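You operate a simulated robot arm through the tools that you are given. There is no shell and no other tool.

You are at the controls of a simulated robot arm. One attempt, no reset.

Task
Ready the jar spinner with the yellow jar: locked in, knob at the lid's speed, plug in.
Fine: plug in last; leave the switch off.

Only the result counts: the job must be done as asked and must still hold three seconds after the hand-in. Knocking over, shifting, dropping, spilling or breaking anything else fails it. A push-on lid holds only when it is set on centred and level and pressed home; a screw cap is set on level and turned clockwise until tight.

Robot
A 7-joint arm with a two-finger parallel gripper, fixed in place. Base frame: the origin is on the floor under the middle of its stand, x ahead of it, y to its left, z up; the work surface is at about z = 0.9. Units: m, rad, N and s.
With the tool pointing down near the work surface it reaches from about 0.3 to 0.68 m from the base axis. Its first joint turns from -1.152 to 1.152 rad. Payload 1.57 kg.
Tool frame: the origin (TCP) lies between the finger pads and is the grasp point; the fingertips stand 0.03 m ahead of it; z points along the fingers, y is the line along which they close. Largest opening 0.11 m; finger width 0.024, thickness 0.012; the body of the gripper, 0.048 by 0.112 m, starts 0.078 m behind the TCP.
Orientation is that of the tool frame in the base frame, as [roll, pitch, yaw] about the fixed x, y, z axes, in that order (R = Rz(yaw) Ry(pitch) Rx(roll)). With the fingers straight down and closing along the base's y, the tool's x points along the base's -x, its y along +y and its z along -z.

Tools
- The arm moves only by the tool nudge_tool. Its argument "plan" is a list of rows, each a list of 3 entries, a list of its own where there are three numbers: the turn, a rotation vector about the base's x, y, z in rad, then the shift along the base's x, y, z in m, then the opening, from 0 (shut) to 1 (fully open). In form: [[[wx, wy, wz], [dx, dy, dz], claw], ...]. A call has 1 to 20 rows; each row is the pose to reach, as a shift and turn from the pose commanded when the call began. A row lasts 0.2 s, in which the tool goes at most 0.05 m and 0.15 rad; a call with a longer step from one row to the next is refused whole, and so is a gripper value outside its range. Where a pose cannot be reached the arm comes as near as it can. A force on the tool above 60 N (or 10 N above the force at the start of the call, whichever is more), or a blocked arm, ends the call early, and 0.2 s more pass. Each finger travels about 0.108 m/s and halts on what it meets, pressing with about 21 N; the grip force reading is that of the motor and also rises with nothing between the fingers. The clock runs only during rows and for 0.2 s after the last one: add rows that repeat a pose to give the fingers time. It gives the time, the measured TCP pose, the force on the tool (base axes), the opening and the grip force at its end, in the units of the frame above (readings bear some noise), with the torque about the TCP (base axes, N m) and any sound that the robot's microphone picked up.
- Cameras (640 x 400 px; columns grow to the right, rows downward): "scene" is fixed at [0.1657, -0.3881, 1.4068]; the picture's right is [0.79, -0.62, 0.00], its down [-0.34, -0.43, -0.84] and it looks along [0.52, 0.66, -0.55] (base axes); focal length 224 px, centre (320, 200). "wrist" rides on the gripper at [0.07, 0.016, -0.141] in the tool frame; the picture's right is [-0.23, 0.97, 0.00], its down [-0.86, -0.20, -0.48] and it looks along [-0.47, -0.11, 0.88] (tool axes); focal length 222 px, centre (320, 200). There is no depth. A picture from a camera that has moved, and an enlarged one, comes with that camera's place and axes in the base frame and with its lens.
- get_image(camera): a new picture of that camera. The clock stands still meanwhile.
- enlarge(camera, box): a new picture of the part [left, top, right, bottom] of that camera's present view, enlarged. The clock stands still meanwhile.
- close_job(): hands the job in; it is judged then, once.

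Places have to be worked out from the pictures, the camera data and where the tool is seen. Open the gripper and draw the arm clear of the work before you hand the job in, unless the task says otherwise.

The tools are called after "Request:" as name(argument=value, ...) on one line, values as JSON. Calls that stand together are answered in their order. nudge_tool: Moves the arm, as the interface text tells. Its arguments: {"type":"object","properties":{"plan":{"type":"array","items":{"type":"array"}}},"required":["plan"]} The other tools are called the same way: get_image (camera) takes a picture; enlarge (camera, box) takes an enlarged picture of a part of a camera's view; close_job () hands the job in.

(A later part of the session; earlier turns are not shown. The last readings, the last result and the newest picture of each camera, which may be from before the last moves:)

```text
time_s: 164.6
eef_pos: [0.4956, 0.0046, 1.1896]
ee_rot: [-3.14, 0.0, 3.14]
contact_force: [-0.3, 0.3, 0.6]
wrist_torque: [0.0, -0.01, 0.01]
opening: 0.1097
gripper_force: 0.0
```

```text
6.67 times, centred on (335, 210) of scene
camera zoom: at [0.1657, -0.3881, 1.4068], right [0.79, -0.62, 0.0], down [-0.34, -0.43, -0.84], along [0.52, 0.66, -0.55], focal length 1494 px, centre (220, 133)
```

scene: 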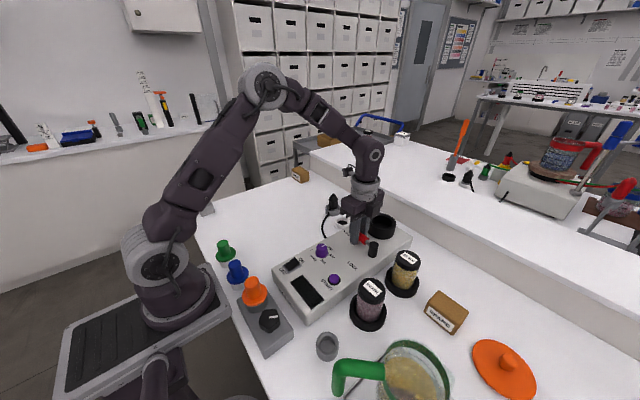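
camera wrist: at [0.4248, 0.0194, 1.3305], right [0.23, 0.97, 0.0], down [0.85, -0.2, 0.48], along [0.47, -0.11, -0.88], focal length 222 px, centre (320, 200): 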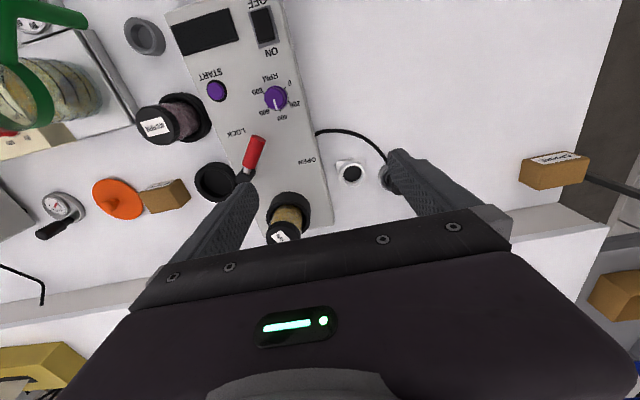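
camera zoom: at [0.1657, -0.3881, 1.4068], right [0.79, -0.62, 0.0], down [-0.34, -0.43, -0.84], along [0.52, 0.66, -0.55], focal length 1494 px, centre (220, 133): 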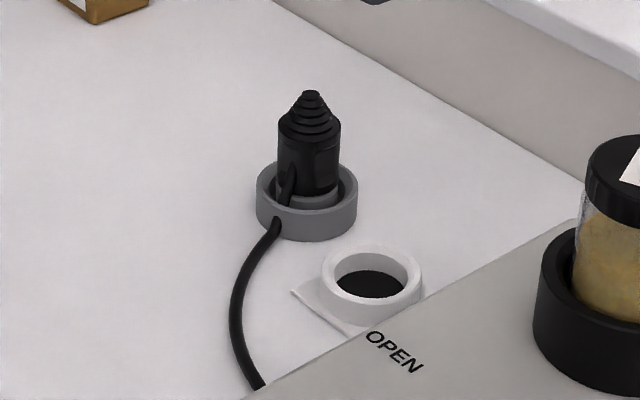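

The lever stays at its stop, the jar is in and the knob is at 400. Next is the plug. I place it at about (0.626, 0.119) with its tip near z≈0.986, and the outlet at about (0.604, 0.044). I'll take a closer view from above with the camera near both.

Request:
nudge_tool(plan=[[[0, 0, -0.14], [0.01, 0.001, 0], 1], [[0, 0, -0.28], [0.02, 0.001, -0.005], 1], [[0, 0, -0.42], [0.03, 0.002, -0.01], 1], [[0, 0, -0.56], [0.04, 0.003, -0.02], 1], [[0, 0, -0.7], [0.05, 0.003, -0.03], 0.8], [[0, 0, -0.84], [0.06, 0.004, -0.04], 0.6], [[0, 0, -0.98], [0.07, 0.005, -0.05], 0.5], [[0, 0, -1.12], [0.08, 0.006, -0.06], 0.5], [[0, 0, -1.26], [0.09, 0.0066, -0.069], 0.5], [[0, 0, -1.4], [0.1, 0.0066, -0.069], 0.5], [[0, 0, -1.54], [0.102, 0.0066, -0.069], 0.5], [[0, 0, -1.565], [0.102, 0.0066, -0.069], 0.5], [[0, 0, -1.565], [0.102, 0.0066, -0.069], 0.5]])

Request:
get_image(camera="wrist")

Request:
enlarge(camera="wrist", box=[240, 0, 420, 160])

```text
time_s: 167.4
eef_pos: [0.5965, 0.0076, 1.1209]
ee_rot: [-3.14, 0.0, 1.571]
contact_force: [1.0, -0.2, 0.1]
wrist_torque: [0.01, 0.0, 0.03]
opening: 0.055
gripper_force: 0.1
```

```text
taken
camera wrist: at [0.6123, 0.0764, 1.2623], right [0.97, -0.23, 0.0], down [-0.2, -0.86, 0.48], along [-0.11, -0.47, -0.88], focal length 222 px, centre (320, 200)
```

wrist: 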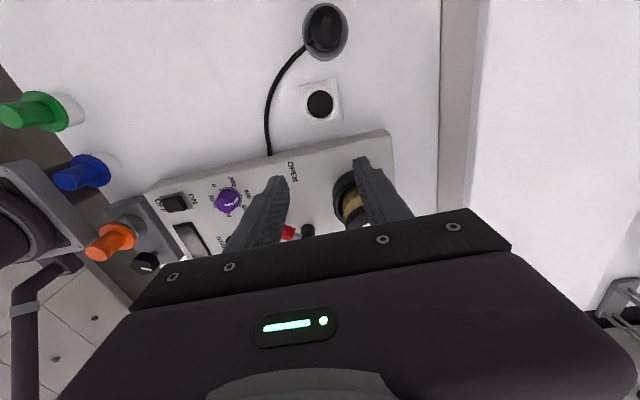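

```text
2.50 times, centred on (330, 80) of wrist
camera zoom: at [0.6123, 0.0764, 1.2623], right [0.97, -0.23, 0.0], down [-0.2, -0.86, 0.48], along [-0.11, -0.47, -0.88], focal length 555 px, centre (295, 500)
```

zoom: 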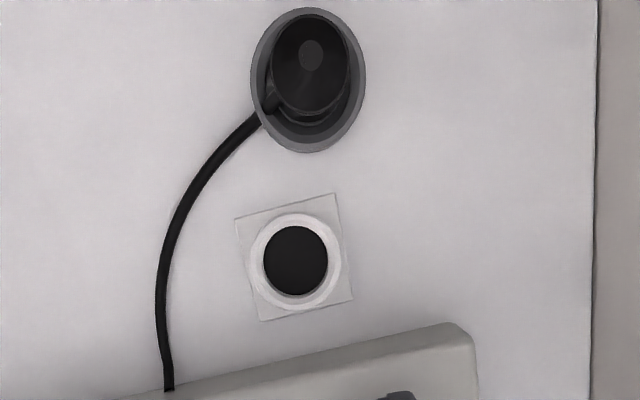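

From above, the outlet is a round hole in a white ring at about (0.604, 0.044), and the plug stands in its grey holder near (0.628, 0.121), with the cord leaving on its -x side. I'll turn the gripper to close along y, so the cord passes between the fingers, and hover over the plug.

Request:
nudge_tool(plan=[[[0, 0, 0.14], [0, 0.01, 0], 0.6], [[0, 0, 0.28], [0, 0.02, 0], 0.6], [[0, 0, 0.42], [0.003, 0.03, 0], 0.6], [[0, 0, 0.56], [0.006, 0.04, -0.005], 0.6], [[0, 0, 0.7], [0.009, 0.05, -0.01], 0.6], [[0, 0, 0.84], [0.012, 0.06, -0.015], 0.6], [[0, 0, 0.98], [0.015, 0.07, -0.02], 0.6], [[0, 0, 1.12], [0.018, 0.08, -0.025], 0.6], [[0, 0, 1.26], [0.022, 0.09, -0.03], 0.6], [[0, 0, 1.4], [0.025, 0.1, -0.035], 0.6], [[0, 0, 1.54], [0.028, 0.111, -0.04], 0.6], [[0, 0, 1.571], [0.028, 0.111, -0.045], 0.6], [[0, 0, 1.571], [0.028, 0.111, -0.045], 0.6]])

Request:
get_image(camera="wrist")

Request:
enlarge(camera="wrist", box=[260, 110, 400, 220])

Request:
enlarge(camera="scene", box=[305, 150, 365, 220])

```text
time_s: 170.2
eef_pos: [0.6235, 0.1199, 1.0748]
ee_rot: [-3.14, 0.001, -3.139]
contact_force: [-0.8, -0.4, -0.1]
wrist_torque: [-0.01, -0.01, 0.0]
opening: 0.0658
gripper_force: 0.1
```

```text
taken
camera wrist: at [0.5538, 0.1343, 1.2172], right [0.22, 0.97, 0.0], down [0.86, -0.2, 0.48], along [0.47, -0.11, -0.88], focal length 222 px, centre (320, 200)
```

wrist: 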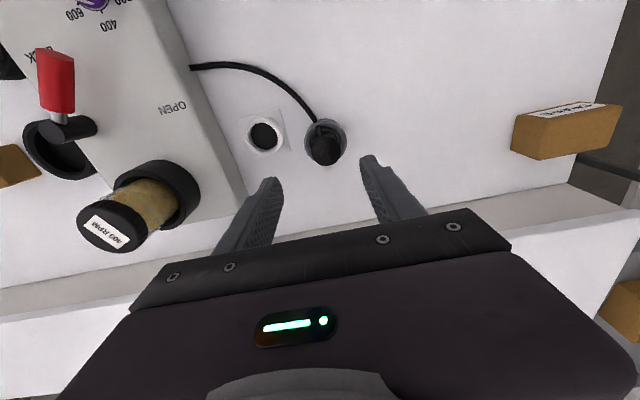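

```text
3.64 times, centred on (330, 165) of wrist
camera zoom: at [0.5538, 0.1343, 1.2172], right [0.22, 0.97, 0.0], down [0.86, -0.2, 0.48], along [0.47, -0.11, -0.88], focal length 808 px, centre (284, 327)
```

zoom: 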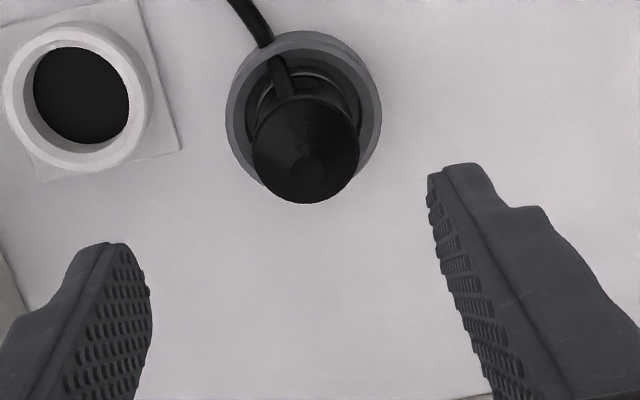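

```text
5.71 times, centred on (335, 185) of scene
camera zoom: at [0.1657, -0.3881, 1.4068], right [0.79, -0.62, 0.0], down [-0.34, -0.43, -0.84], along [0.52, 0.66, -0.55], focal length 1280 px, centre (234, 286)
```

zoom: 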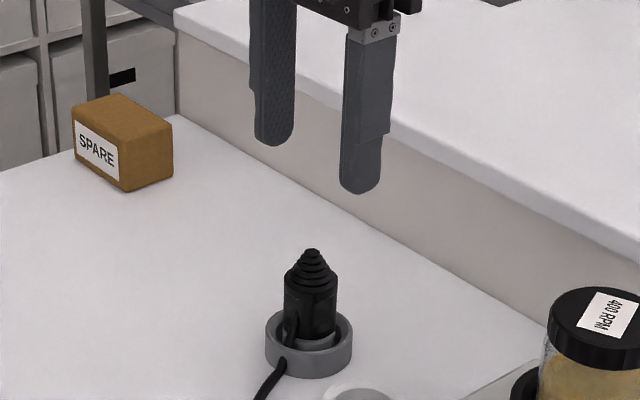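

Combining both cameras, the plug axis is at about (0.631, 0.125), body top z≈0.963, holder rim z≈0.923. I'll shift over it and descend to z=0.961, then check.

Request:
nudge_tool(plan=[[[0, 0, 0], [0.0064, 0.0052, 0], 0.6], [[0, 0, 0], [0.0064, 0.0052, -0.03], 0.6], [[0, 0, 0], [0.0064, 0.0052, -0.06], 0.6], [[0, 0, 0], [0.0064, 0.0052, -0.085], 0.6], [[0, 0, 0], [0.0064, 0.0052, -0.105], 0.6], [[0, 0, 0], [0.0064, 0.0052, -0.114], 0.6], [[0, 0, 0], [0.0064, 0.0052, -0.114], 0.6]])

Request:
get_image(camera="wrist")

Request:
enlarge(camera="wrist", box=[250, 110, 400, 240])

Request:
enlarge(camera="scene", box=[305, 170, 365, 240])

```text
time_s: 171.8
eef_pos: [0.6317, 0.1244, 0.962]
ee_rot: [-3.139, 0.0, -3.14]
contact_force: [-0.1, 0.1, 0.0]
wrist_torque: [0.02, 0.0, 0.0]
opening: 0.066
gripper_force: 0.0
```

```text
taken
camera wrist: at [0.5603, 0.1394, 1.1034], right [0.23, 0.97, 0.0], down [0.86, -0.2, 0.48], along [0.47, -0.11, -0.88], focal length 222 px, centre (320, 200)
```

wrist: 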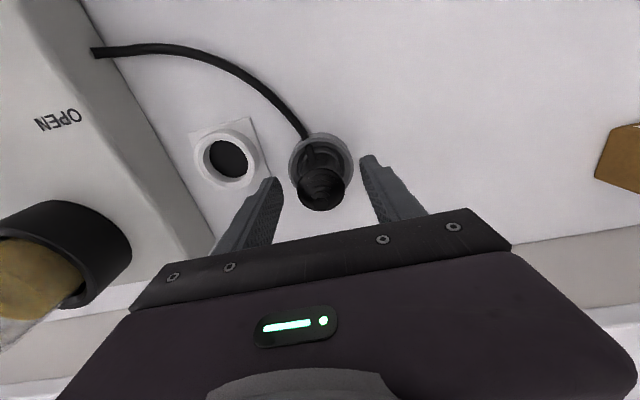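

```text
3.08 times, centred on (325, 175) of wrist
camera zoom: at [0.5603, 0.1394, 1.1034], right [0.23, 0.97, 0.0], down [0.86, -0.2, 0.48], along [0.47, -0.11, -0.88], focal length 684 px, centre (305, 277)
```

zoom: 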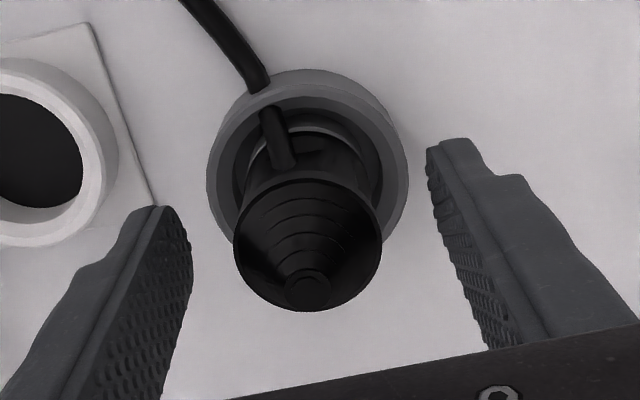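

```text
5.71 times, centred on (335, 205) of scene
camera zoom: at [0.1657, -0.3881, 1.4068], right [0.79, -0.62, 0.0], down [-0.34, -0.43, -0.84], along [0.52, 0.66, -0.55], focal length 1280 px, centre (234, 171)
```

zoom: 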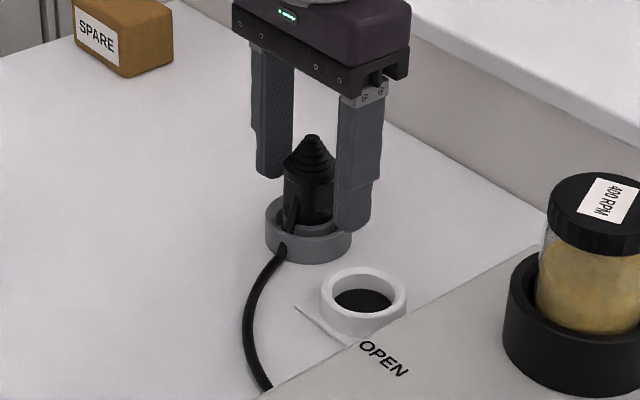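

The fingers straddle the plug evenly in y, and it sits about 2.5 mm toward -x of the TCP. I'll shift that and close on the body.

Request:
nudge_tool(plan=[[[0, 0, 0], [-0.0025, 0, 0], 0.6], [[0, 0, 0], [-0.0025, 0, 0], 0.45], [[0, 0, 0], [-0.0025, 0, 0], 0.25], [[0, 0, 0], [-0.0025, 0, 0], 0.1], [[0, 0, 0], [-0.0025, 0, 0], 0.1]])

Request:
enlarge(camera="wrist", box=[250, 110, 400, 240])

```text
time_s: 173.0
eef_pos: [0.6282, 0.1249, 0.9618]
ee_rot: [-3.14, -0.001, -3.139]
contact_force: [-0.1, 0.2, 0.9]
wrist_torque: [0.03, -0.01, 0.01]
opening: 0.0341
gripper_force: 21.5
```

```text
3.08 times, centred on (325, 175) of wrist
camera zoom: at [0.5579, 0.1398, 1.1036], right [0.23, 0.97, 0.0], down [0.86, -0.2, 0.48], along [0.47, -0.11, -0.88], focal length 684 px, centre (305, 277)
```

zoom: 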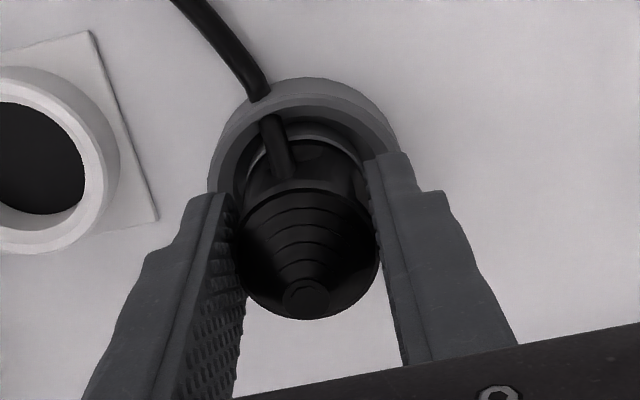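

The plug is gripped (34 mm) with no side force. Using the same calibrated view, the outlet is at (0.6035, 0.0447), which is (-0.025, -0.080) from here. I'll lift the plug 45 mm clear of the holder.

Request:
nudge_tool(plan=[[[0, 0, 0], [0, 0, 0.008], 0.1], [[0, 0, 0], [0, 0, 0.018], 0.1], [[0, 0, 0], [0, 0, 0.03], 0.1], [[0, 0, 0], [0, 0, 0.042], 0.1], [[0, 0, 0], [0, 0, 0.05], 0.1], [[0, 0, 0], [0, 0, 0.05], 0.1]])

Request:
enlarge(camera="scene", box=[305, 160, 365, 240])

Request:
get_image(camera="wrist")

```text
time_s: 174.4
eef_pos: [0.6282, 0.1249, 1.0116]
ee_rot: [-3.139, 0.001, -3.139]
contact_force: [-0.1, -0.4, -0.6]
wrist_torque: [0.01, 0.01, -0.04]
opening: 0.0339
gripper_force: 20.8
```

```text
5.00 times, centred on (335, 200) of scene
camera zoom: at [0.1657, -0.3881, 1.4068], right [0.79, -0.62, 0.0], down [-0.34, -0.43, -0.84], along [0.52, 0.66, -0.55], focal length 1120 px, centre (245, 200)
```

zoom: 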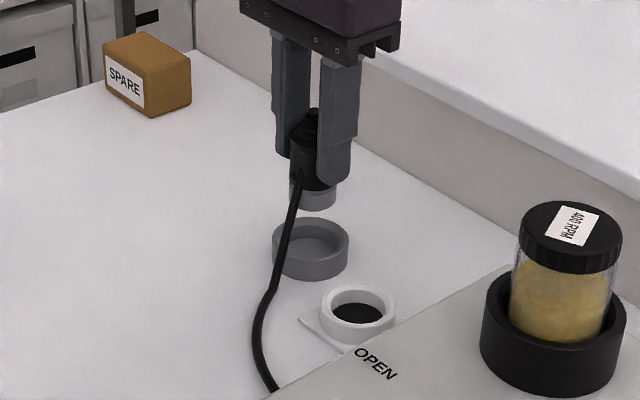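

```text
taken
camera wrist: at [0.5584, 0.1405, 1.1535], right [0.23, 0.97, 0.0], down [0.86, -0.2, 0.48], along [0.47, -0.11, -0.88], focal length 222 px, centre (320, 200)
```

wrist: 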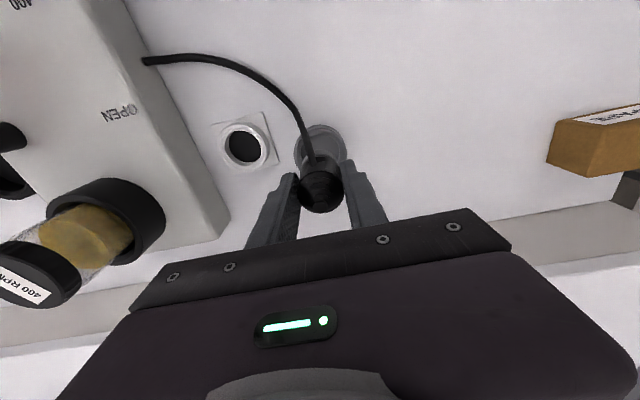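

The plug is clear of the holder; it has a narrower metal barrel at the bottom. I'll carry it over the outlet at this height and compare it with the hole.

Request:
nudge_tool(plan=[[[0, 0, 0], [-0.004, -0.012, 0], 0.1], [[0, 0, 0], [-0.009, -0.028, 0], 0.1], [[0, 0, 0], [-0.014, -0.045, 0], 0.1], [[0, 0, 0], [-0.019, -0.062, 0], 0.1], [[0, 0, 0], [-0.023, -0.075, 0], 0.1], [[0, 0, 0], [-0.0249, -0.0802, 0], 0.1], [[0, 0, 0], [-0.0249, -0.0802, 0], 0.1]])

Request:
enlarge(camera="scene", box=[315, 170, 375, 240])

Request:
enlarge(camera="wrist", box=[250, 90, 400, 230])

```text
time_s: 176.0
eef_pos: [0.6034, 0.0442, 1.0126]
ee_rot: [-3.141, -0.001, -3.14]
contact_force: [-0.1, -0.6, -0.3]
wrist_torque: [0.02, 0.01, 0.03]
opening: 0.0338
gripper_force: 20.9
```

```text
5.71 times, centred on (345, 205) of scene
camera zoom: at [0.1657, -0.3881, 1.4068], right [0.79, -0.62, 0.0], down [-0.34, -0.43, -0.84], along [0.52, 0.66, -0.55], focal length 1280 px, centre (177, 171)
```

zoom: 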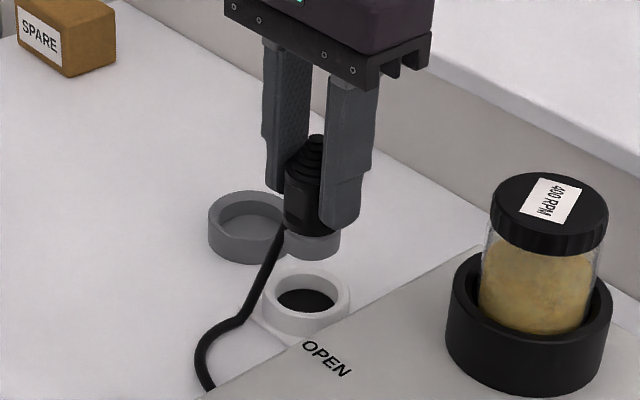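

```text
2.86 times, centred on (325, 160) of wrist
camera zoom: at [0.533, 0.0599, 1.1535], right [0.23, 0.97, 0.0], down [0.86, -0.2, 0.48], along [0.47, -0.11, -0.88], focal length 635 px, centre (306, 314)
```

zoom: 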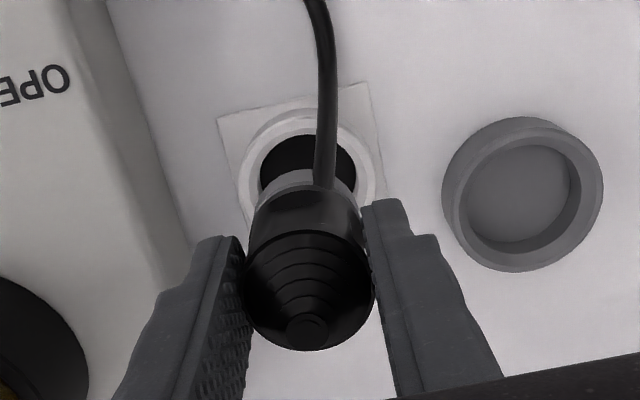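

The plug is over the outlet: well aligned in y, with an x offset of at most 1–2 mm. I'll zoom in on the barrel and the hole to fine-tune.

Request:
enlarge(camera="scene", box=[328, 194, 362, 230])

Request:
enlarge(camera="wrist", box=[295, 115, 345, 165])

```text
11.11 times, centred on (345, 212) of scene
camera zoom: at [0.1657, -0.3881, 1.4068], right [0.79, -0.62, 0.0], down [-0.34, -0.43, -0.84], along [0.52, 0.66, -0.55], focal length 2489 px, centre (42, 67)
```

zoom: 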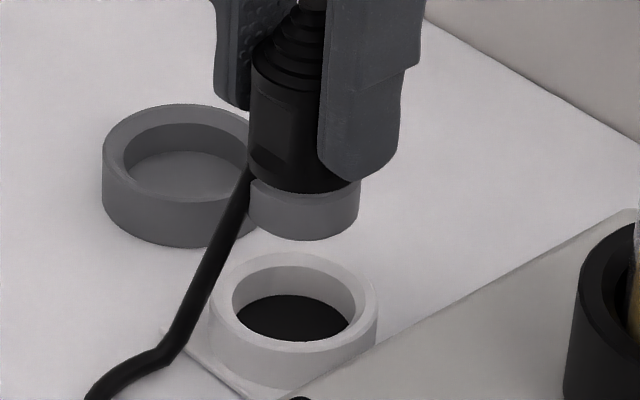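

```text
8.00 times, centred on (320, 140) of wrist
camera zoom: at [0.533, 0.0599, 1.1535], right [0.23, 0.97, 0.0], down [0.86, -0.2, 0.48], along [0.47, -0.11, -0.88], focal length 1777 px, centre (320, 680)
```

zoom: 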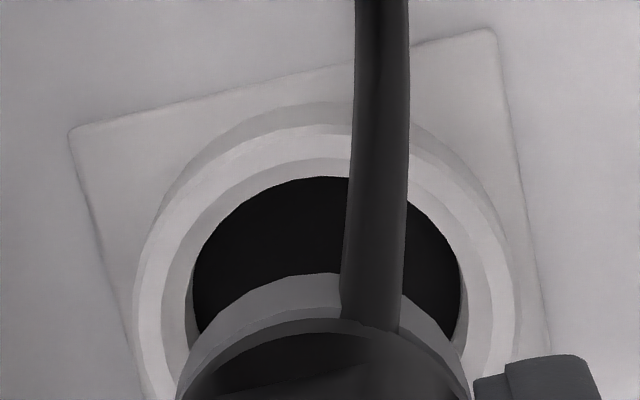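

The plug axis and the hole agree within about 1 mm in both views. I'll lower it toward the hole, going slowly for the last part.

Request:
nudge_tool(plan=[[[0, 0, 0], [-0.0003, 0.0004, -0.01], 0.1], [[0, 0, 0], [-0.0003, 0.0004, -0.02], 0.1], [[0, 0, 0], [-0.0003, 0.0004, -0.029], 0.1], [[0, 0, 0], [-0.0003, 0.0004, -0.035], 0.1], [[0, 0, 0], [-0.0003, 0.0004, -0.039], 0.1], [[0, 0, 0], [-0.0003, 0.0004, -0.042], 0.1], [[0, 0, 0], [-0.0003, 0.0004, -0.042], 0.1]])

Request:
enlarge(camera="scene", box=[325, 185, 370, 230])

```text
time_s: 177.6
eef_pos: [0.603, 0.0436, 0.9694]
ee_rot: [-3.138, 0.001, -3.139]
contact_force: [-0.7, 0.2, -0.3]
wrist_torque: [0.0, 0.0, 0.0]
opening: 0.0338
gripper_force: 21.0
```

```text
8.89 times, centred on (348, 208) of scene
camera zoom: at [0.1657, -0.3881, 1.4068], right [0.79, -0.62, 0.0], down [-0.34, -0.43, -0.84], along [0.52, 0.66, -0.55], focal length 1992 px, centre (76, 133)
```

zoom: 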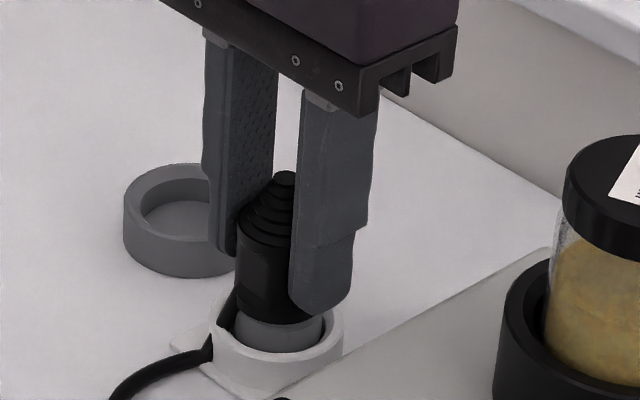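

The barrel has entered the hole with no contact force. I'll continue down slowly.

Request:
nudge_tool(plan=[[[0, 0, 0], [0, 0, -0.002], 0.1], [[0, 0, 0], [0, 0, -0.004], 0.1], [[0, 0, 0], [0, 0, -0.006], 0.1], [[0, 0, 0], [0, 0, -0.007], 0.1], [[0, 0, 0], [0, 0, -0.007], 0.1]])

```text
time_s: 178.8
eef_pos: [0.6037, 0.0452, 0.9635]
ee_rot: [3.141, 0.002, -3.14]
contact_force: [1.2, 5.9, 13.9]
wrist_torque: [0.34, -0.29, 0.03]
opening: 0.0339
gripper_force: 21.1
```

Contact at TCP z≈0.963 with 14 N. I'll press on in small steps to see whether it slides home.

Request:
nudge_tool(plan=[[[0, 0, 0], [0, 0, -0.001], 0.1], [[0, 0, 0], [0, 0, -0.002], 0.1], [[0, 0, 0], [0, 0, -0.002], 0.1]])

Request:
enlarge(camera="scene", box=[325, 185, 370, 230])

```text
time_s: 179.6
eef_pos: [0.6039, 0.0456, 0.959]
ee_rot: [-3.139, 0.001, -3.139]
contact_force: [4.8, 4.7, 10.9]
wrist_torque: [0.31, -0.19, -0.01]
opening: 0.0337
gripper_force: 20.9
```

```text
8.89 times, centred on (348, 208) of scene
camera zoom: at [0.1655, -0.388, 1.4068], right [0.79, -0.62, 0.0], down [-0.34, -0.43, -0.84], along [0.52, 0.66, -0.55], focal length 1992 px, centre (76, 133)
```

zoom: 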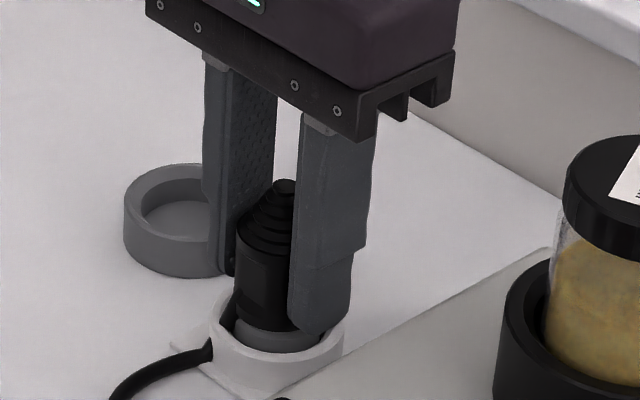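

The plug moved down with me (about 4 mm at roughly 11 N), so it is sliding in. I'll continue pressing in small steps until it bottoms.

Request:
nudge_tool(plan=[[[0, 0, 0], [0, 0, -0.001], 0.1], [[0, 0, 0], [0, 0, -0.002], 0.1], [[0, 0, 0], [0, 0, -0.003], 0.1], [[0, 0, 0], [0, 0, -0.003], 0.1]])

Request:
enlarge(camera="scene", box=[325, 185, 370, 230])

```text
time_s: 180.6
eef_pos: [0.6023, 0.0453, 0.956]
ee_rot: [-3.14, 0.0, -3.14]
contact_force: [5.8, 4.5, 11.9]
wrist_torque: [0.33, -0.22, -0.02]
opening: 0.0335
gripper_force: 20.8
```

```text
8.89 times, centred on (348, 208) of scene
camera zoom: at [0.1656, -0.388, 1.4068], right [0.79, -0.62, 0.0], down [-0.34, -0.43, -0.84], along [0.52, 0.66, -0.55], focal length 1992 px, centre (76, 133)
```

zoom: 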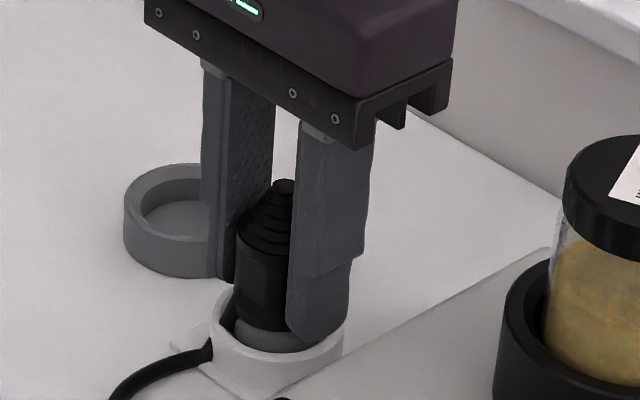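

The plug's tip no longer moves, so the fingers are slipping down its body at about 12 N. It needs a firmer push from the top. I'll release, rise and look.

Request:
nudge_tool(plan=[[[0, 0, 0], [0, 0, 0.001], 0.1], [[0, 0, 0], [0, 0, 0.001], 0.35], [[0, 0, 0], [0, 0, 0.001], 0.6], [[0, 0, 0], [0, 0, 0.001], 0.6], [[0, 0, 0], [0, 0, 0.03], 0.6], [[0, 0, 0], [0, 0, 0.07], 0.6], [[0, 0, 0], [0, 0, 0.1], 0.6], [[0, 0, 0], [0, 0, 0.1], 0.6]])

Request:
enlarge(camera="scene", box=[325, 185, 370, 230])

Request:
get_image(camera="wrist")

Request:
enlarge(camera="wrist", box=[270, 110, 370, 200])

```text
time_s: 182.4
eef_pos: [0.6047, 0.0458, 1.0571]
ee_rot: [-3.14, 0.0, -3.14]
contact_force: [0.1, -0.5, 0.1]
wrist_torque: [0.0, -0.01, 0.0]
opening: 0.066
gripper_force: 0.0
```

```text
8.89 times, centred on (348, 208) of scene
camera zoom: at [0.1657, -0.3881, 1.4068], right [0.79, -0.62, 0.0], down [-0.34, -0.43, -0.84], along [0.52, 0.66, -0.55], focal length 1992 px, centre (76, 133)
```

zoom: 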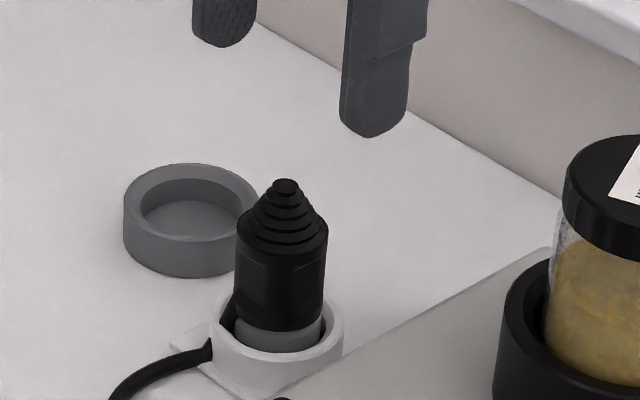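

```text
taken
camera wrist: at [0.535, 0.0602, 1.1984], right [0.23, 0.97, 0.0], down [0.86, -0.2, 0.48], along [0.47, -0.11, -0.88], focal length 222 px, centre (320, 200)
```

wrist: 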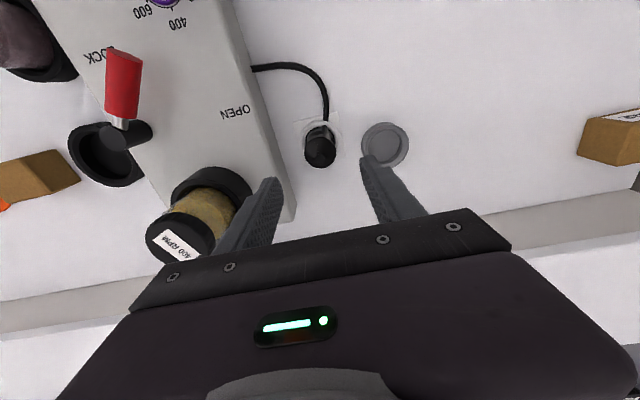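

```text
4.44 times, centred on (320, 155) of wrist
camera zoom: at [0.535, 0.0602, 1.1984], right [0.23, 0.97, 0.0], down [0.86, -0.2, 0.48], along [0.47, -0.11, -0.88], focal length 987 px, centre (320, 400)
```

zoom: 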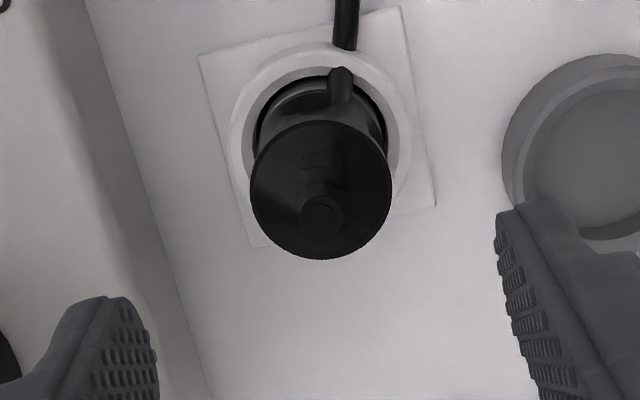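

The plug stands upright about 10 mm into the outlet. I'll close the fingers and come down onto its tip to push it home.

Request:
nudge_tool(plan=[[[0, 0, 0], [-0.0008, -0.0005, 0], 0.3], [[0, 0, 0], [-0.0008, -0.0005, 0], 0], [[0, 0, 0], [-0.0008, -0.0005, 0], 0], [[0, 0, 0], [-0.0008, -0.0005, -0.02], 0], [[0, 0, 0], [-0.0008, -0.0005, -0.034], 0], [[0, 0, 0], [-0.0008, -0.0005, -0.038], 0], [[0, 0, 0], [-0.0008, -0.0005, -0.038], 0]])

Request:
enlarge(camera="scene", box=[325, 185, 370, 230])

```text
time_s: 184.0
eef_pos: [0.6019, 0.0451, 1.0194]
ee_rot: [-3.141, 0.001, -3.14]
contact_force: [0.2, 0.4, 0.1]
wrist_torque: [0.0, 0.02, 0.01]
opening: 0.0
gripper_force: 21.5
```

```text
8.89 times, centred on (348, 208) of scene
camera zoom: at [0.1657, -0.3881, 1.4068], right [0.79, -0.62, 0.0], down [-0.34, -0.43, -0.84], along [0.52, 0.66, -0.55], focal length 1992 px, centre (76, 133)
```

zoom: 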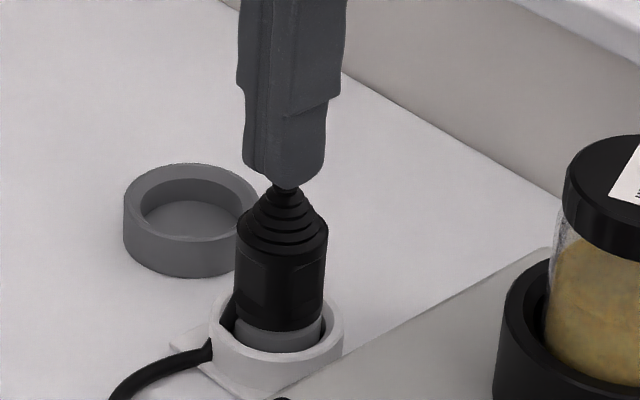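

The closed fingertips are just above the plug's tip and centred on it. I'll push down in small steps.

Request:
nudge_tool(plan=[[[0, 0, 0], [0, 0, -0.003], 0], [[0, 0, 0], [0, 0, -0.006], 0], [[0, 0, 0], [0, 0, -0.008], 0], [[0, 0, 0], [0, 0, -0.009], 0], [[0, 0, 0], [0, 0, -0.009], 0]])

Request:
enlarge(camera="scene", box=[325, 185, 370, 230])

```text
time_s: 185.2
eef_pos: [0.6033, 0.045, 1.0108]
ee_rot: [-3.138, 0.001, -3.14]
contact_force: [0.2, 0.0, -0.7]
wrist_torque: [0.01, 0.02, 0.0]
opening: 0.0001
gripper_force: 20.8
```

```text
8.89 times, centred on (348, 208) of scene
camera zoom: at [0.1657, -0.3881, 1.4068], right [0.79, -0.62, 0.0], down [-0.34, -0.43, -0.84], along [0.52, 0.66, -0.55], focal length 1992 px, centre (76, 133)
```

zoom: 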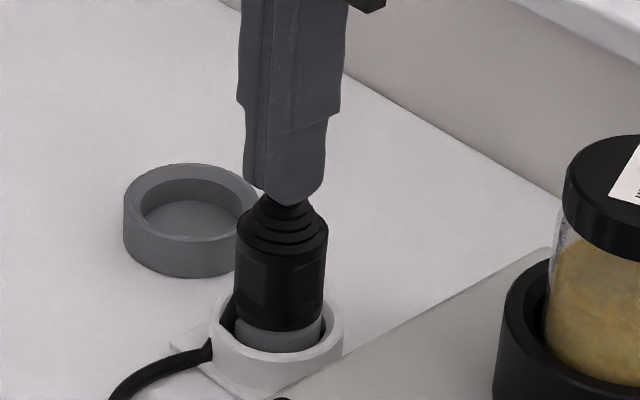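

No contact yet. I'll continue down.

Request:
nudge_tool(plan=[[[0, 0, 0], [0, 0, -0.002], 0], [[0, 0, 0], [0, 0, -0.004], 0], [[0, 0, 0], [0, 0, -0.005], 0], [[0, 0, 0], [0, 0, -0.006], 0], [[0, 0, 0], [0, 0, -0.006], 0]])

Request:
enlarge(camera="scene", box=[325, 185, 370, 230])

```text
time_s: 186.4
eef_pos: [0.6028, 0.0436, 1.0059]
ee_rot: [-3.141, 0.0, -3.14]
contact_force: [0.6, 1.2, -0.4]
wrist_torque: [-0.02, -0.02, -0.03]
opening: 0.0
gripper_force: 21.5
```

```text
8.89 times, centred on (348, 208) of scene
camera zoom: at [0.1657, -0.3881, 1.4068], right [0.79, -0.62, 0.0], down [-0.34, -0.43, -0.84], along [0.52, 0.66, -0.55], focal length 1992 px, centre (76, 133)
```

zoom: 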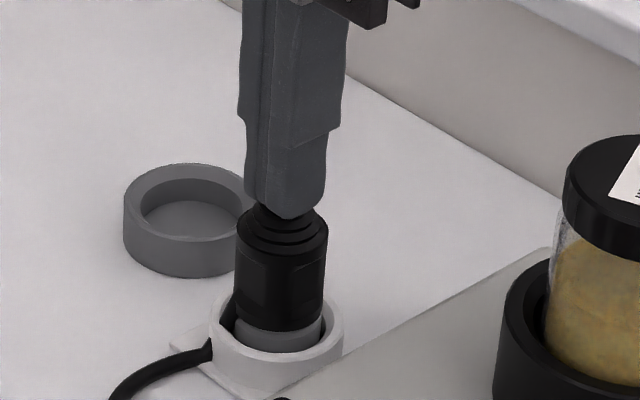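

The tips are at about 0.976 with no force, though they appear level with the cone. I'll check from the wrist camera whether I'm really over it.

Request:
enlarge(camera="wrist", box=[250, 100, 390, 240])

Request:
enlarge(camera="scene", box=[330, 190, 355, 220])

```text
2.86 times, centred on (320, 170) of wrist
camera zoom: at [0.5323, 0.0592, 1.1467], right [0.23, 0.97, 0.0], down [0.86, -0.2, 0.48], along [0.47, -0.11, -0.88], focal length 635 px, centre (320, 286)
```

zoom: 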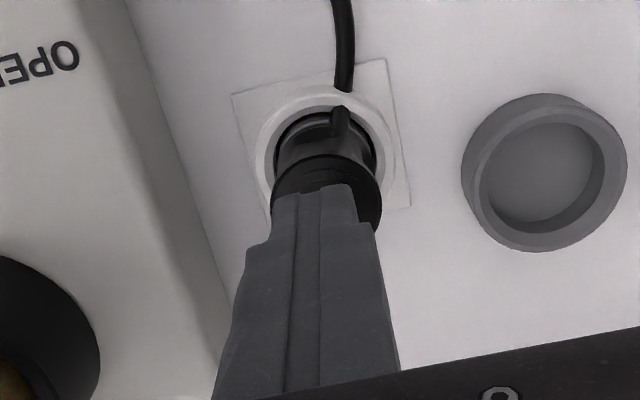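

```text
13.33 times, centred on (342, 205) of scene
camera zoom: at [0.1657, -0.3881, 1.4068], right [0.79, -0.62, 0.0], down [-0.34, -0.43, -0.84], along [0.52, 0.66, -0.55], focal length 2987 px, centre (20, 133)
```

zoom: 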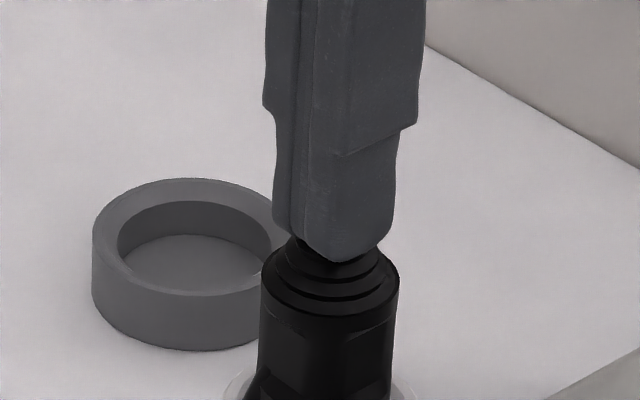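

The tips have passed into the cone's outline without force, so the cone seems soft and the rigid top should be the body shoulder at about 0.966. I'll continue down to that.

Request:
nudge_tool(plan=[[[0, 0, 0], [0, 0, -0.003], 0], [[0, 0, 0], [0, 0, -0.006], 0], [[0, 0, 0], [0, 0, -0.008], 0], [[0, 0, 0], [0, 0, -0.0095], 0], [[0, 0, 0], [0, 0, -0.0105], 0], [[0, 0, 0], [0, 0, -0.0105], 0]])

Request:
enlarge(camera="scene", box=[325, 185, 370, 230])

```text
time_s: 187.2
eef_pos: [0.603, 0.0448, 1.0018]
ee_rot: [-3.137, 0.003, -3.14]
contact_force: [-11.5, 0.0, 17.6]
wrist_torque: [-0.01, 0.46, 0.0]
opening: 0.0
gripper_force: 21.1
stopped in row 4: the force on the tool passed its limit at 66 N (the readings are from after the stop); the commanded pose is now the measured one
```

```text
8.89 times, centred on (348, 208) of scene
camera zoom: at [0.1651, -0.3881, 1.4068], right [0.79, -0.62, 0.0], down [-0.34, -0.43, -0.84], along [0.52, 0.66, -0.55], focal length 1992 px, centre (76, 133)
```

zoom: 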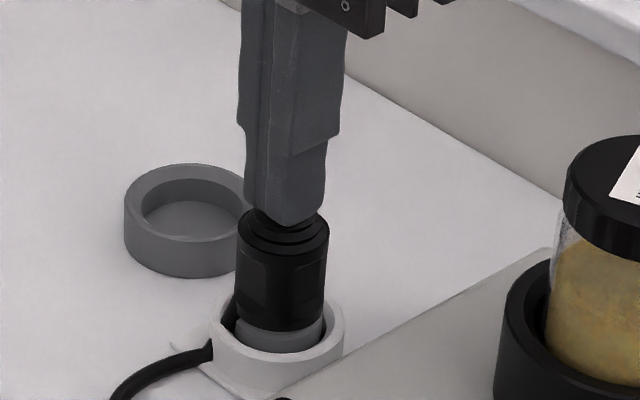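

The tips hit a hard top and the plug did not go deeper at over 60 N, so it is caught on something. While gripped I felt a sideways force of about (+5, +5) N, meaning the hole lies slightly to +x, +y. I'll regrip it and feel for the centre.

Request:
nudge_tool(plan=[[[0, 0, 0], [0, 0, 0.015], 0], [[0, 0, 0], [0, 0, 0.035], 0.2], [[0, 0, 0], [0, 0, 0.035], 0.6], [[0, 0, 0], [0, 0, 0.035], 0.6], [[0, 0, 0], [0, 0, 0.0], 0.6], [[0, 0, 0], [0, 0, -0.03], 0.6], [[0, 0, 0], [0, 0, -0.0435], 0.6], [[0, 0, 0], [0, 0, -0.0435], 0.6], [[0, 0, 0], [0, 0, -0.0435], 0.4], [[0, 0, 0], [0, 0, -0.0435], 0.2], [[0, 0, 0], [0, 0, -0.0435], 0.1], [[0, 0, 0], [0, 0, -0.0435], 0.1]])

Request:
enlarge(camera="wrist", box=[250, 90, 400, 230])

Request:
enlarge(camera="scene", box=[325, 185, 370, 230])

```text
time_s: 189.8
eef_pos: [0.6035, 0.0473, 0.9574]
ee_rot: [-3.139, 0.006, -3.139]
contact_force: [0.3, 10.2, -3.2]
wrist_torque: [0.46, -0.01, -0.01]
opening: 0.0339
gripper_force: 21.3
```

```text
2.86 times, centred on (325, 160) of wrist
camera zoom: at [0.5324, 0.0601, 1.0987], right [0.22, 0.97, 0.0], down [0.85, -0.2, 0.48], along [0.47, -0.11, -0.88], focal length 635 px, centre (306, 314)
```

zoom: 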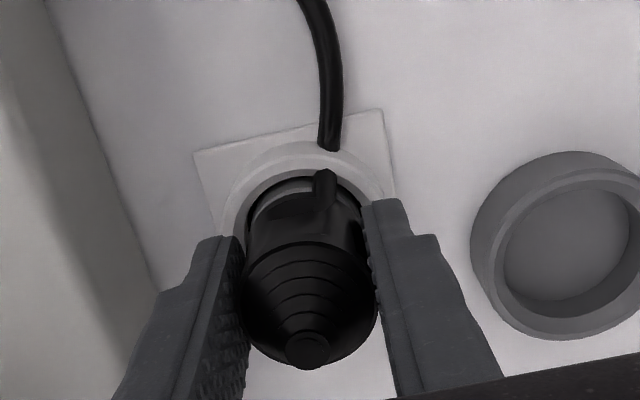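

```text
8.89 times, centred on (348, 208) of scene
camera zoom: at [0.1658, -0.3878, 1.4068], right [0.79, -0.62, 0.0], down [-0.34, -0.43, -0.84], along [0.52, 0.66, -0.55], focal length 1992 px, centre (76, 133)
```

zoom: 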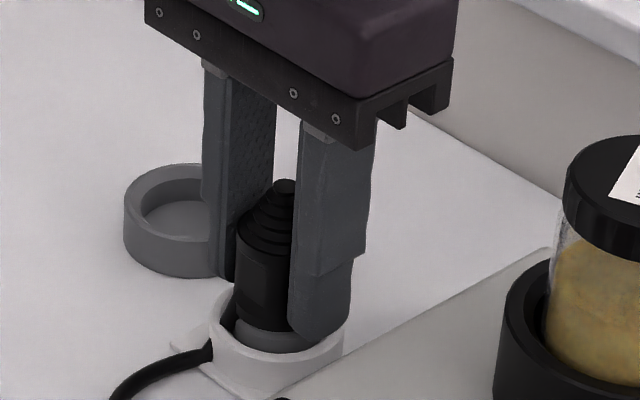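

On closing, the plug resists sideways (+10 N in y) as if held in a snug socket. I'll test with a tiny upward pull whether it is retained or just resting.

Request:
nudge_tool(plan=[[[0, 0, 0], [0, 0.0008, 0], 0.1], [[0, 0, 0], [0, 0.0008, 0.001], 0.1], [[0, 0, 0], [0, 0.0008, 0.002], 0.1], [[0, 0, 0], [0, 0.0008, 0.002], 0.1]])

Request:
enlarge(camera="scene", box=[325, 185, 370, 230])

```text
time_s: 190.8
eef_pos: [0.6038, 0.0439, 0.9592]
ee_rot: [-3.139, 0.007, -3.14]
contact_force: [0.3, -0.3, -0.2]
wrist_torque: [-0.03, 0.01, -0.01]
opening: 0.0341
gripper_force: 21.4
```

```text
8.89 times, centred on (348, 208) of scene
camera zoom: at [0.1657, -0.3881, 1.4068], right [0.79, -0.62, 0.0], down [-0.34, -0.43, -0.84], along [0.52, 0.66, -0.55], focal length 1992 px, centre (76, 133)
```

zoom: 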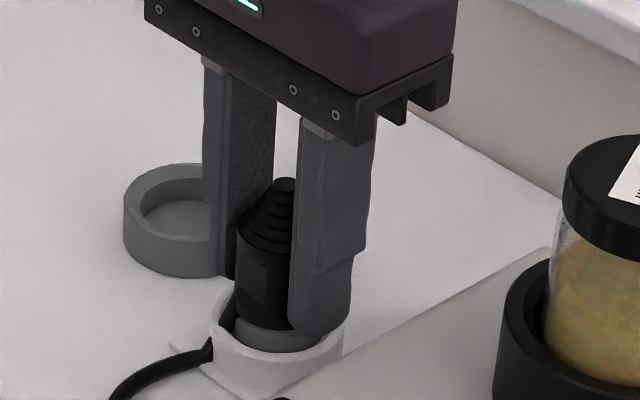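

The plug lifted freely, so it was only resting on a ledge. I'll shift +1 mm in x and y (the direction the ledge was pushing) and press down again.

Request:
nudge_tool(plan=[[[0, 0, 0], [0.001, 0.001, 0], 0.1], [[0, 0, 0], [0.001, 0.001, -0.001], 0.1], [[0, 0, 0], [0.001, 0.001, -0.002], 0.1], [[0, 0, 0], [0.001, 0.001, -0.003], 0.1], [[0, 0, 0], [0.001, 0.001, -0.003], 0.1]])

```text
time_s: 192.0
eef_pos: [0.6044, 0.0479, 0.9552]
ee_rot: [-3.138, 0.009, -3.141]
contact_force: [-0.2, -4.4, 12.7]
wrist_torque: [-0.37, -0.07, -0.03]
opening: 0.0339
gripper_force: 21.0
```

The sideways force in y flipped to -4 N and x is near zero, so the centre is about 0.5 mm back in y. I'll adjust and press again.

Request:
nudge_tool(plan=[[[0, 0, 0], [0, -0.0005, 0.0015], 0.1], [[0, 0, 0], [0, -0.0005, 0.0015], 0.1], [[0, 0, 0], [0, -0.0005, 0], 0.1], [[0, 0, 0], [0, -0.0005, -0.001], 0.1], [[0, 0, 0], [0, -0.0005, -0.001], 0.1]])

Request:
enlarge(camera="scene", box=[325, 185, 370, 230])

Request:
enlarge(camera="wrist", box=[270, 100, 370, 200])

```text
time_s: 193.2
eef_pos: [0.6034, 0.0468, 0.956]
ee_rot: [-3.141, 0.008, -3.138]
contact_force: [-5.1, 3.8, 6.2]
wrist_torque: [0.2, 0.2, 0.03]
opening: 0.0339
gripper_force: 21.3
```

```text
8.89 times, centred on (348, 208) of scene
camera zoom: at [0.1655, -0.388, 1.4068], right [0.79, -0.62, 0.0], down [-0.34, -0.43, -0.84], along [0.52, 0.66, -0.55], focal length 1992 px, centre (76, 133)
```

zoom: 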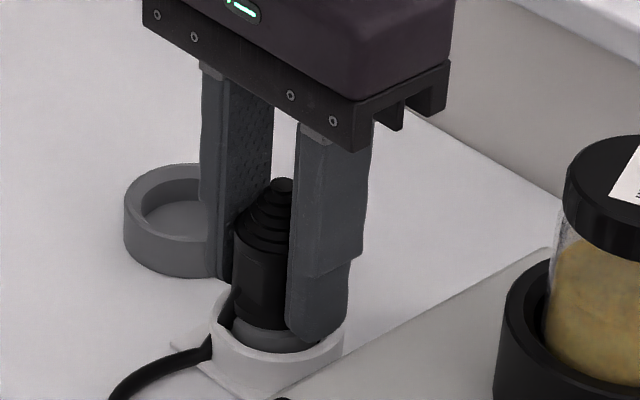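

```text
4.00 times, centred on (320, 150) of wrist
camera zoom: at [0.5325, 0.0617, 1.097], right [0.23, 0.97, 0.0], down [0.85, -0.2, 0.48], along [0.47, -0.11, -0.88], focal length 888 px, centre (320, 400)
```

zoom: 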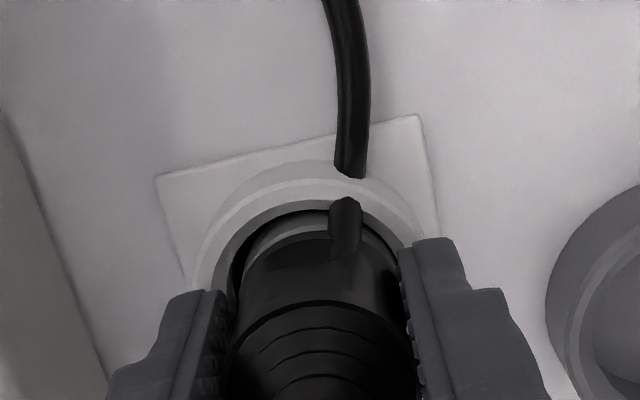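

The cord is only a drawn line passing through the ring, so it isn't the obstacle. I'll find the recess centre by feeling its walls with the plug lifted 2 mm off the ledge, +y first and then -y.

Request:
nudge_tool(plan=[[[0, 0, 0], [0, 0, 0.002], 0.1], [[0, 0, 0], [0, 0.001, 0.002], 0.1], [[0, 0, 0], [0, 0.002, 0.002], 0.1], [[0, 0, 0], [0, 0.003, 0.002], 0.1], [[0, 0, 0], [0, 0.003, 0.002], 0.1]])

Request:
nudge_tool(plan=[[[0, 0, 0], [0, -0.0015, 0], 0.1], [[0, 0, 0], [0, -0.003, 0], 0.1], [[0, 0, 0], [0, -0.0045, 0], 0.1], [[0, 0, 0], [0, -0.006, 0], 0.1], [[0, 0, 0], [0, -0.006, 0], 0.1]])

```text
time_s: 194.4
eef_pos: [0.6045, 0.0488, 0.9586]
ee_rot: [-3.135, 0.004, 3.141]
contact_force: [-0.4, -9.2, -1.0]
wrist_torque: [-0.43, 0.04, -0.08]
opening: 0.0339
gripper_force: 21.1
```

```text
time_s: 195.6
eef_pos: [0.6045, 0.0422, 0.9574]
ee_rot: [-3.139, 0.008, -3.141]
contact_force: [-0.5, 3.1, -1.1]
wrist_torque: [0.16, 0.04, 0.0]
opening: 0.0339
gripper_force: 20.8
```

In y the walls are at about 0.0433 and 0.0484, so the centre is y≈0.0459. Now x.

Request:
nudge_tool(plan=[[[0, 0, 0], [0, 0.0028, 0], 0.1], [[0, 0, 0], [0.0012, 0.0028, 0], 0.1], [[0, 0, 0], [0.0024, 0.0028, 0], 0.1], [[0, 0, 0], [0.0035, 0.0028, 0], 0.1], [[0, 0, 0], [0.0035, 0.0028, 0], 0.1]])

Request:
nudge_tool(plan=[[[0, 0, 0], [-0.0015, 0, 0], 0.1], [[0, 0, 0], [-0.003, 0, 0], 0.1], [[0, 0, 0], [-0.0045, 0, 0], 0.1], [[0, 0, 0], [-0.006, 0, 0], 0.1], [[0, 0, 0], [-0.007, 0, 0], 0.1], [[0, 0, 0], [-0.007, 0, 0], 0.1]])

```text
time_s: 196.8
eef_pos: [0.607, 0.0438, 0.9567]
ee_rot: [-3.136, 0.004, -3.141]
contact_force: [-17.9, -14.5, -4.1]
wrist_torque: [-0.5, 0.15, -0.13]
opening: 0.0339
gripper_force: 21.3
```

```text
time_s: 198.2
eef_pos: [0.6024, 0.047, 0.9576]
ee_rot: [-3.141, 0.008, -3.14]
contact_force: [10.5, -3.1, 3.3]
wrist_torque: [0.0, -0.25, 0.01]
opening: 0.0338
gripper_force: 20.9
```

The walls give a centre of about (0.604, 0.0455) with ±2.5 mm play. I'll centre the plug there and press down again, reading the force.

Request:
nudge_tool(plan=[[[0, 0, 0], [0.0017, -0.0002, 0], 0.1], [[0, 0, 0], [0.0034, -0.0004, 0], 0.1], [[0, 0, 0], [0.0034, -0.0004, 0], 0.1], [[0, 0, 0], [0.0034, -0.0004, -0.0015], 0.1], [[0, 0, 0], [0.0034, -0.0004, -0.0025], 0.1], [[0, 0, 0], [0.0034, -0.0004, -0.0025], 0.1]])

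```text
time_s: 199.6
eef_pos: [0.6057, 0.0457, 0.9544]
ee_rot: [-3.141, 0.007, -3.14]
contact_force: [-9.9, 4.5, 7.6]
wrist_torque: [0.26, 0.04, 0.07]
opening: 0.0335
gripper_force: 20.8
```

The sideways reading suggests the plug has tilted slightly between the pads from the x probing. I'll release so it stands upright on its flat base, correct the tool tilt, and look at where it sits.

Request:
nudge_tool(plan=[[[0, 0, 0], [0, 0, 0.0008], 0.1], [[0, 0, 0], [0, 0, 0.0008], 0.35], [[0, 0, 0], [0, 0, 0.0008], 0.6], [[0, 0, 0], [0, 0, 0.0008], 0.6], [[0, 0.007, 0], [0, 0, 0.03], 0.6], [[0, 0.007, 0], [0, 0, 0.07], 0.6], [[0, 0.007, 0], [0, 0, 0.1], 0.6], [[0, 0.007, 0], [0, 0, 0.1], 0.6]])

Request:
enlarge(camera="wrist", box=[280, 115, 360, 185])

Request:
enlarge(camera="scene", box=[328, 195, 362, 229])

```text
time_s: 201.4
eef_pos: [0.6058, 0.0456, 1.0546]
ee_rot: [-3.141, -0.001, -3.14]
contact_force: [-0.1, -0.1, -0.3]
wrist_torque: [-0.02, 0.02, -0.04]
opening: 0.066
gripper_force: 0.0
```

```text
5.71 times, centred on (320, 150) of wrist
camera zoom: at [0.5354, 0.0608, 1.1956], right [0.23, 0.97, 0.0], down [0.86, -0.2, 0.48], along [0.47, -0.11, -0.88], focal length 1269 px, centre (320, 486)
```

zoom: 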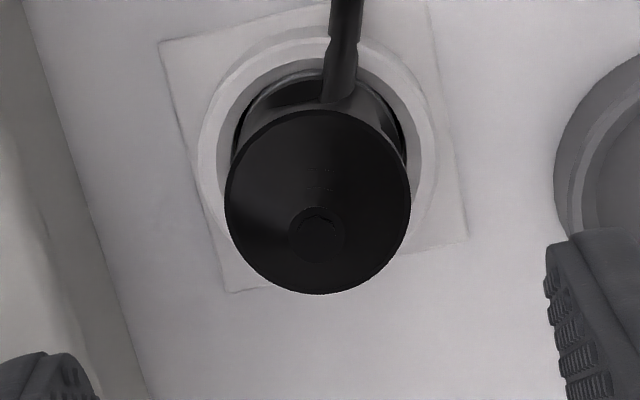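

```text
11.76 times, centred on (345, 212) of scene
camera zoom: at [0.1657, -0.3881, 1.4068], right [0.79, -0.62, 0.0], down [-0.34, -0.43, -0.84], along [0.52, 0.66, -0.55], focal length 2636 px, centre (26, 59)
```

zoom: 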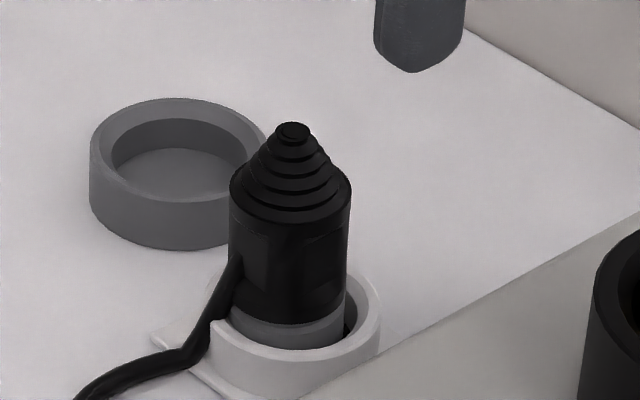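

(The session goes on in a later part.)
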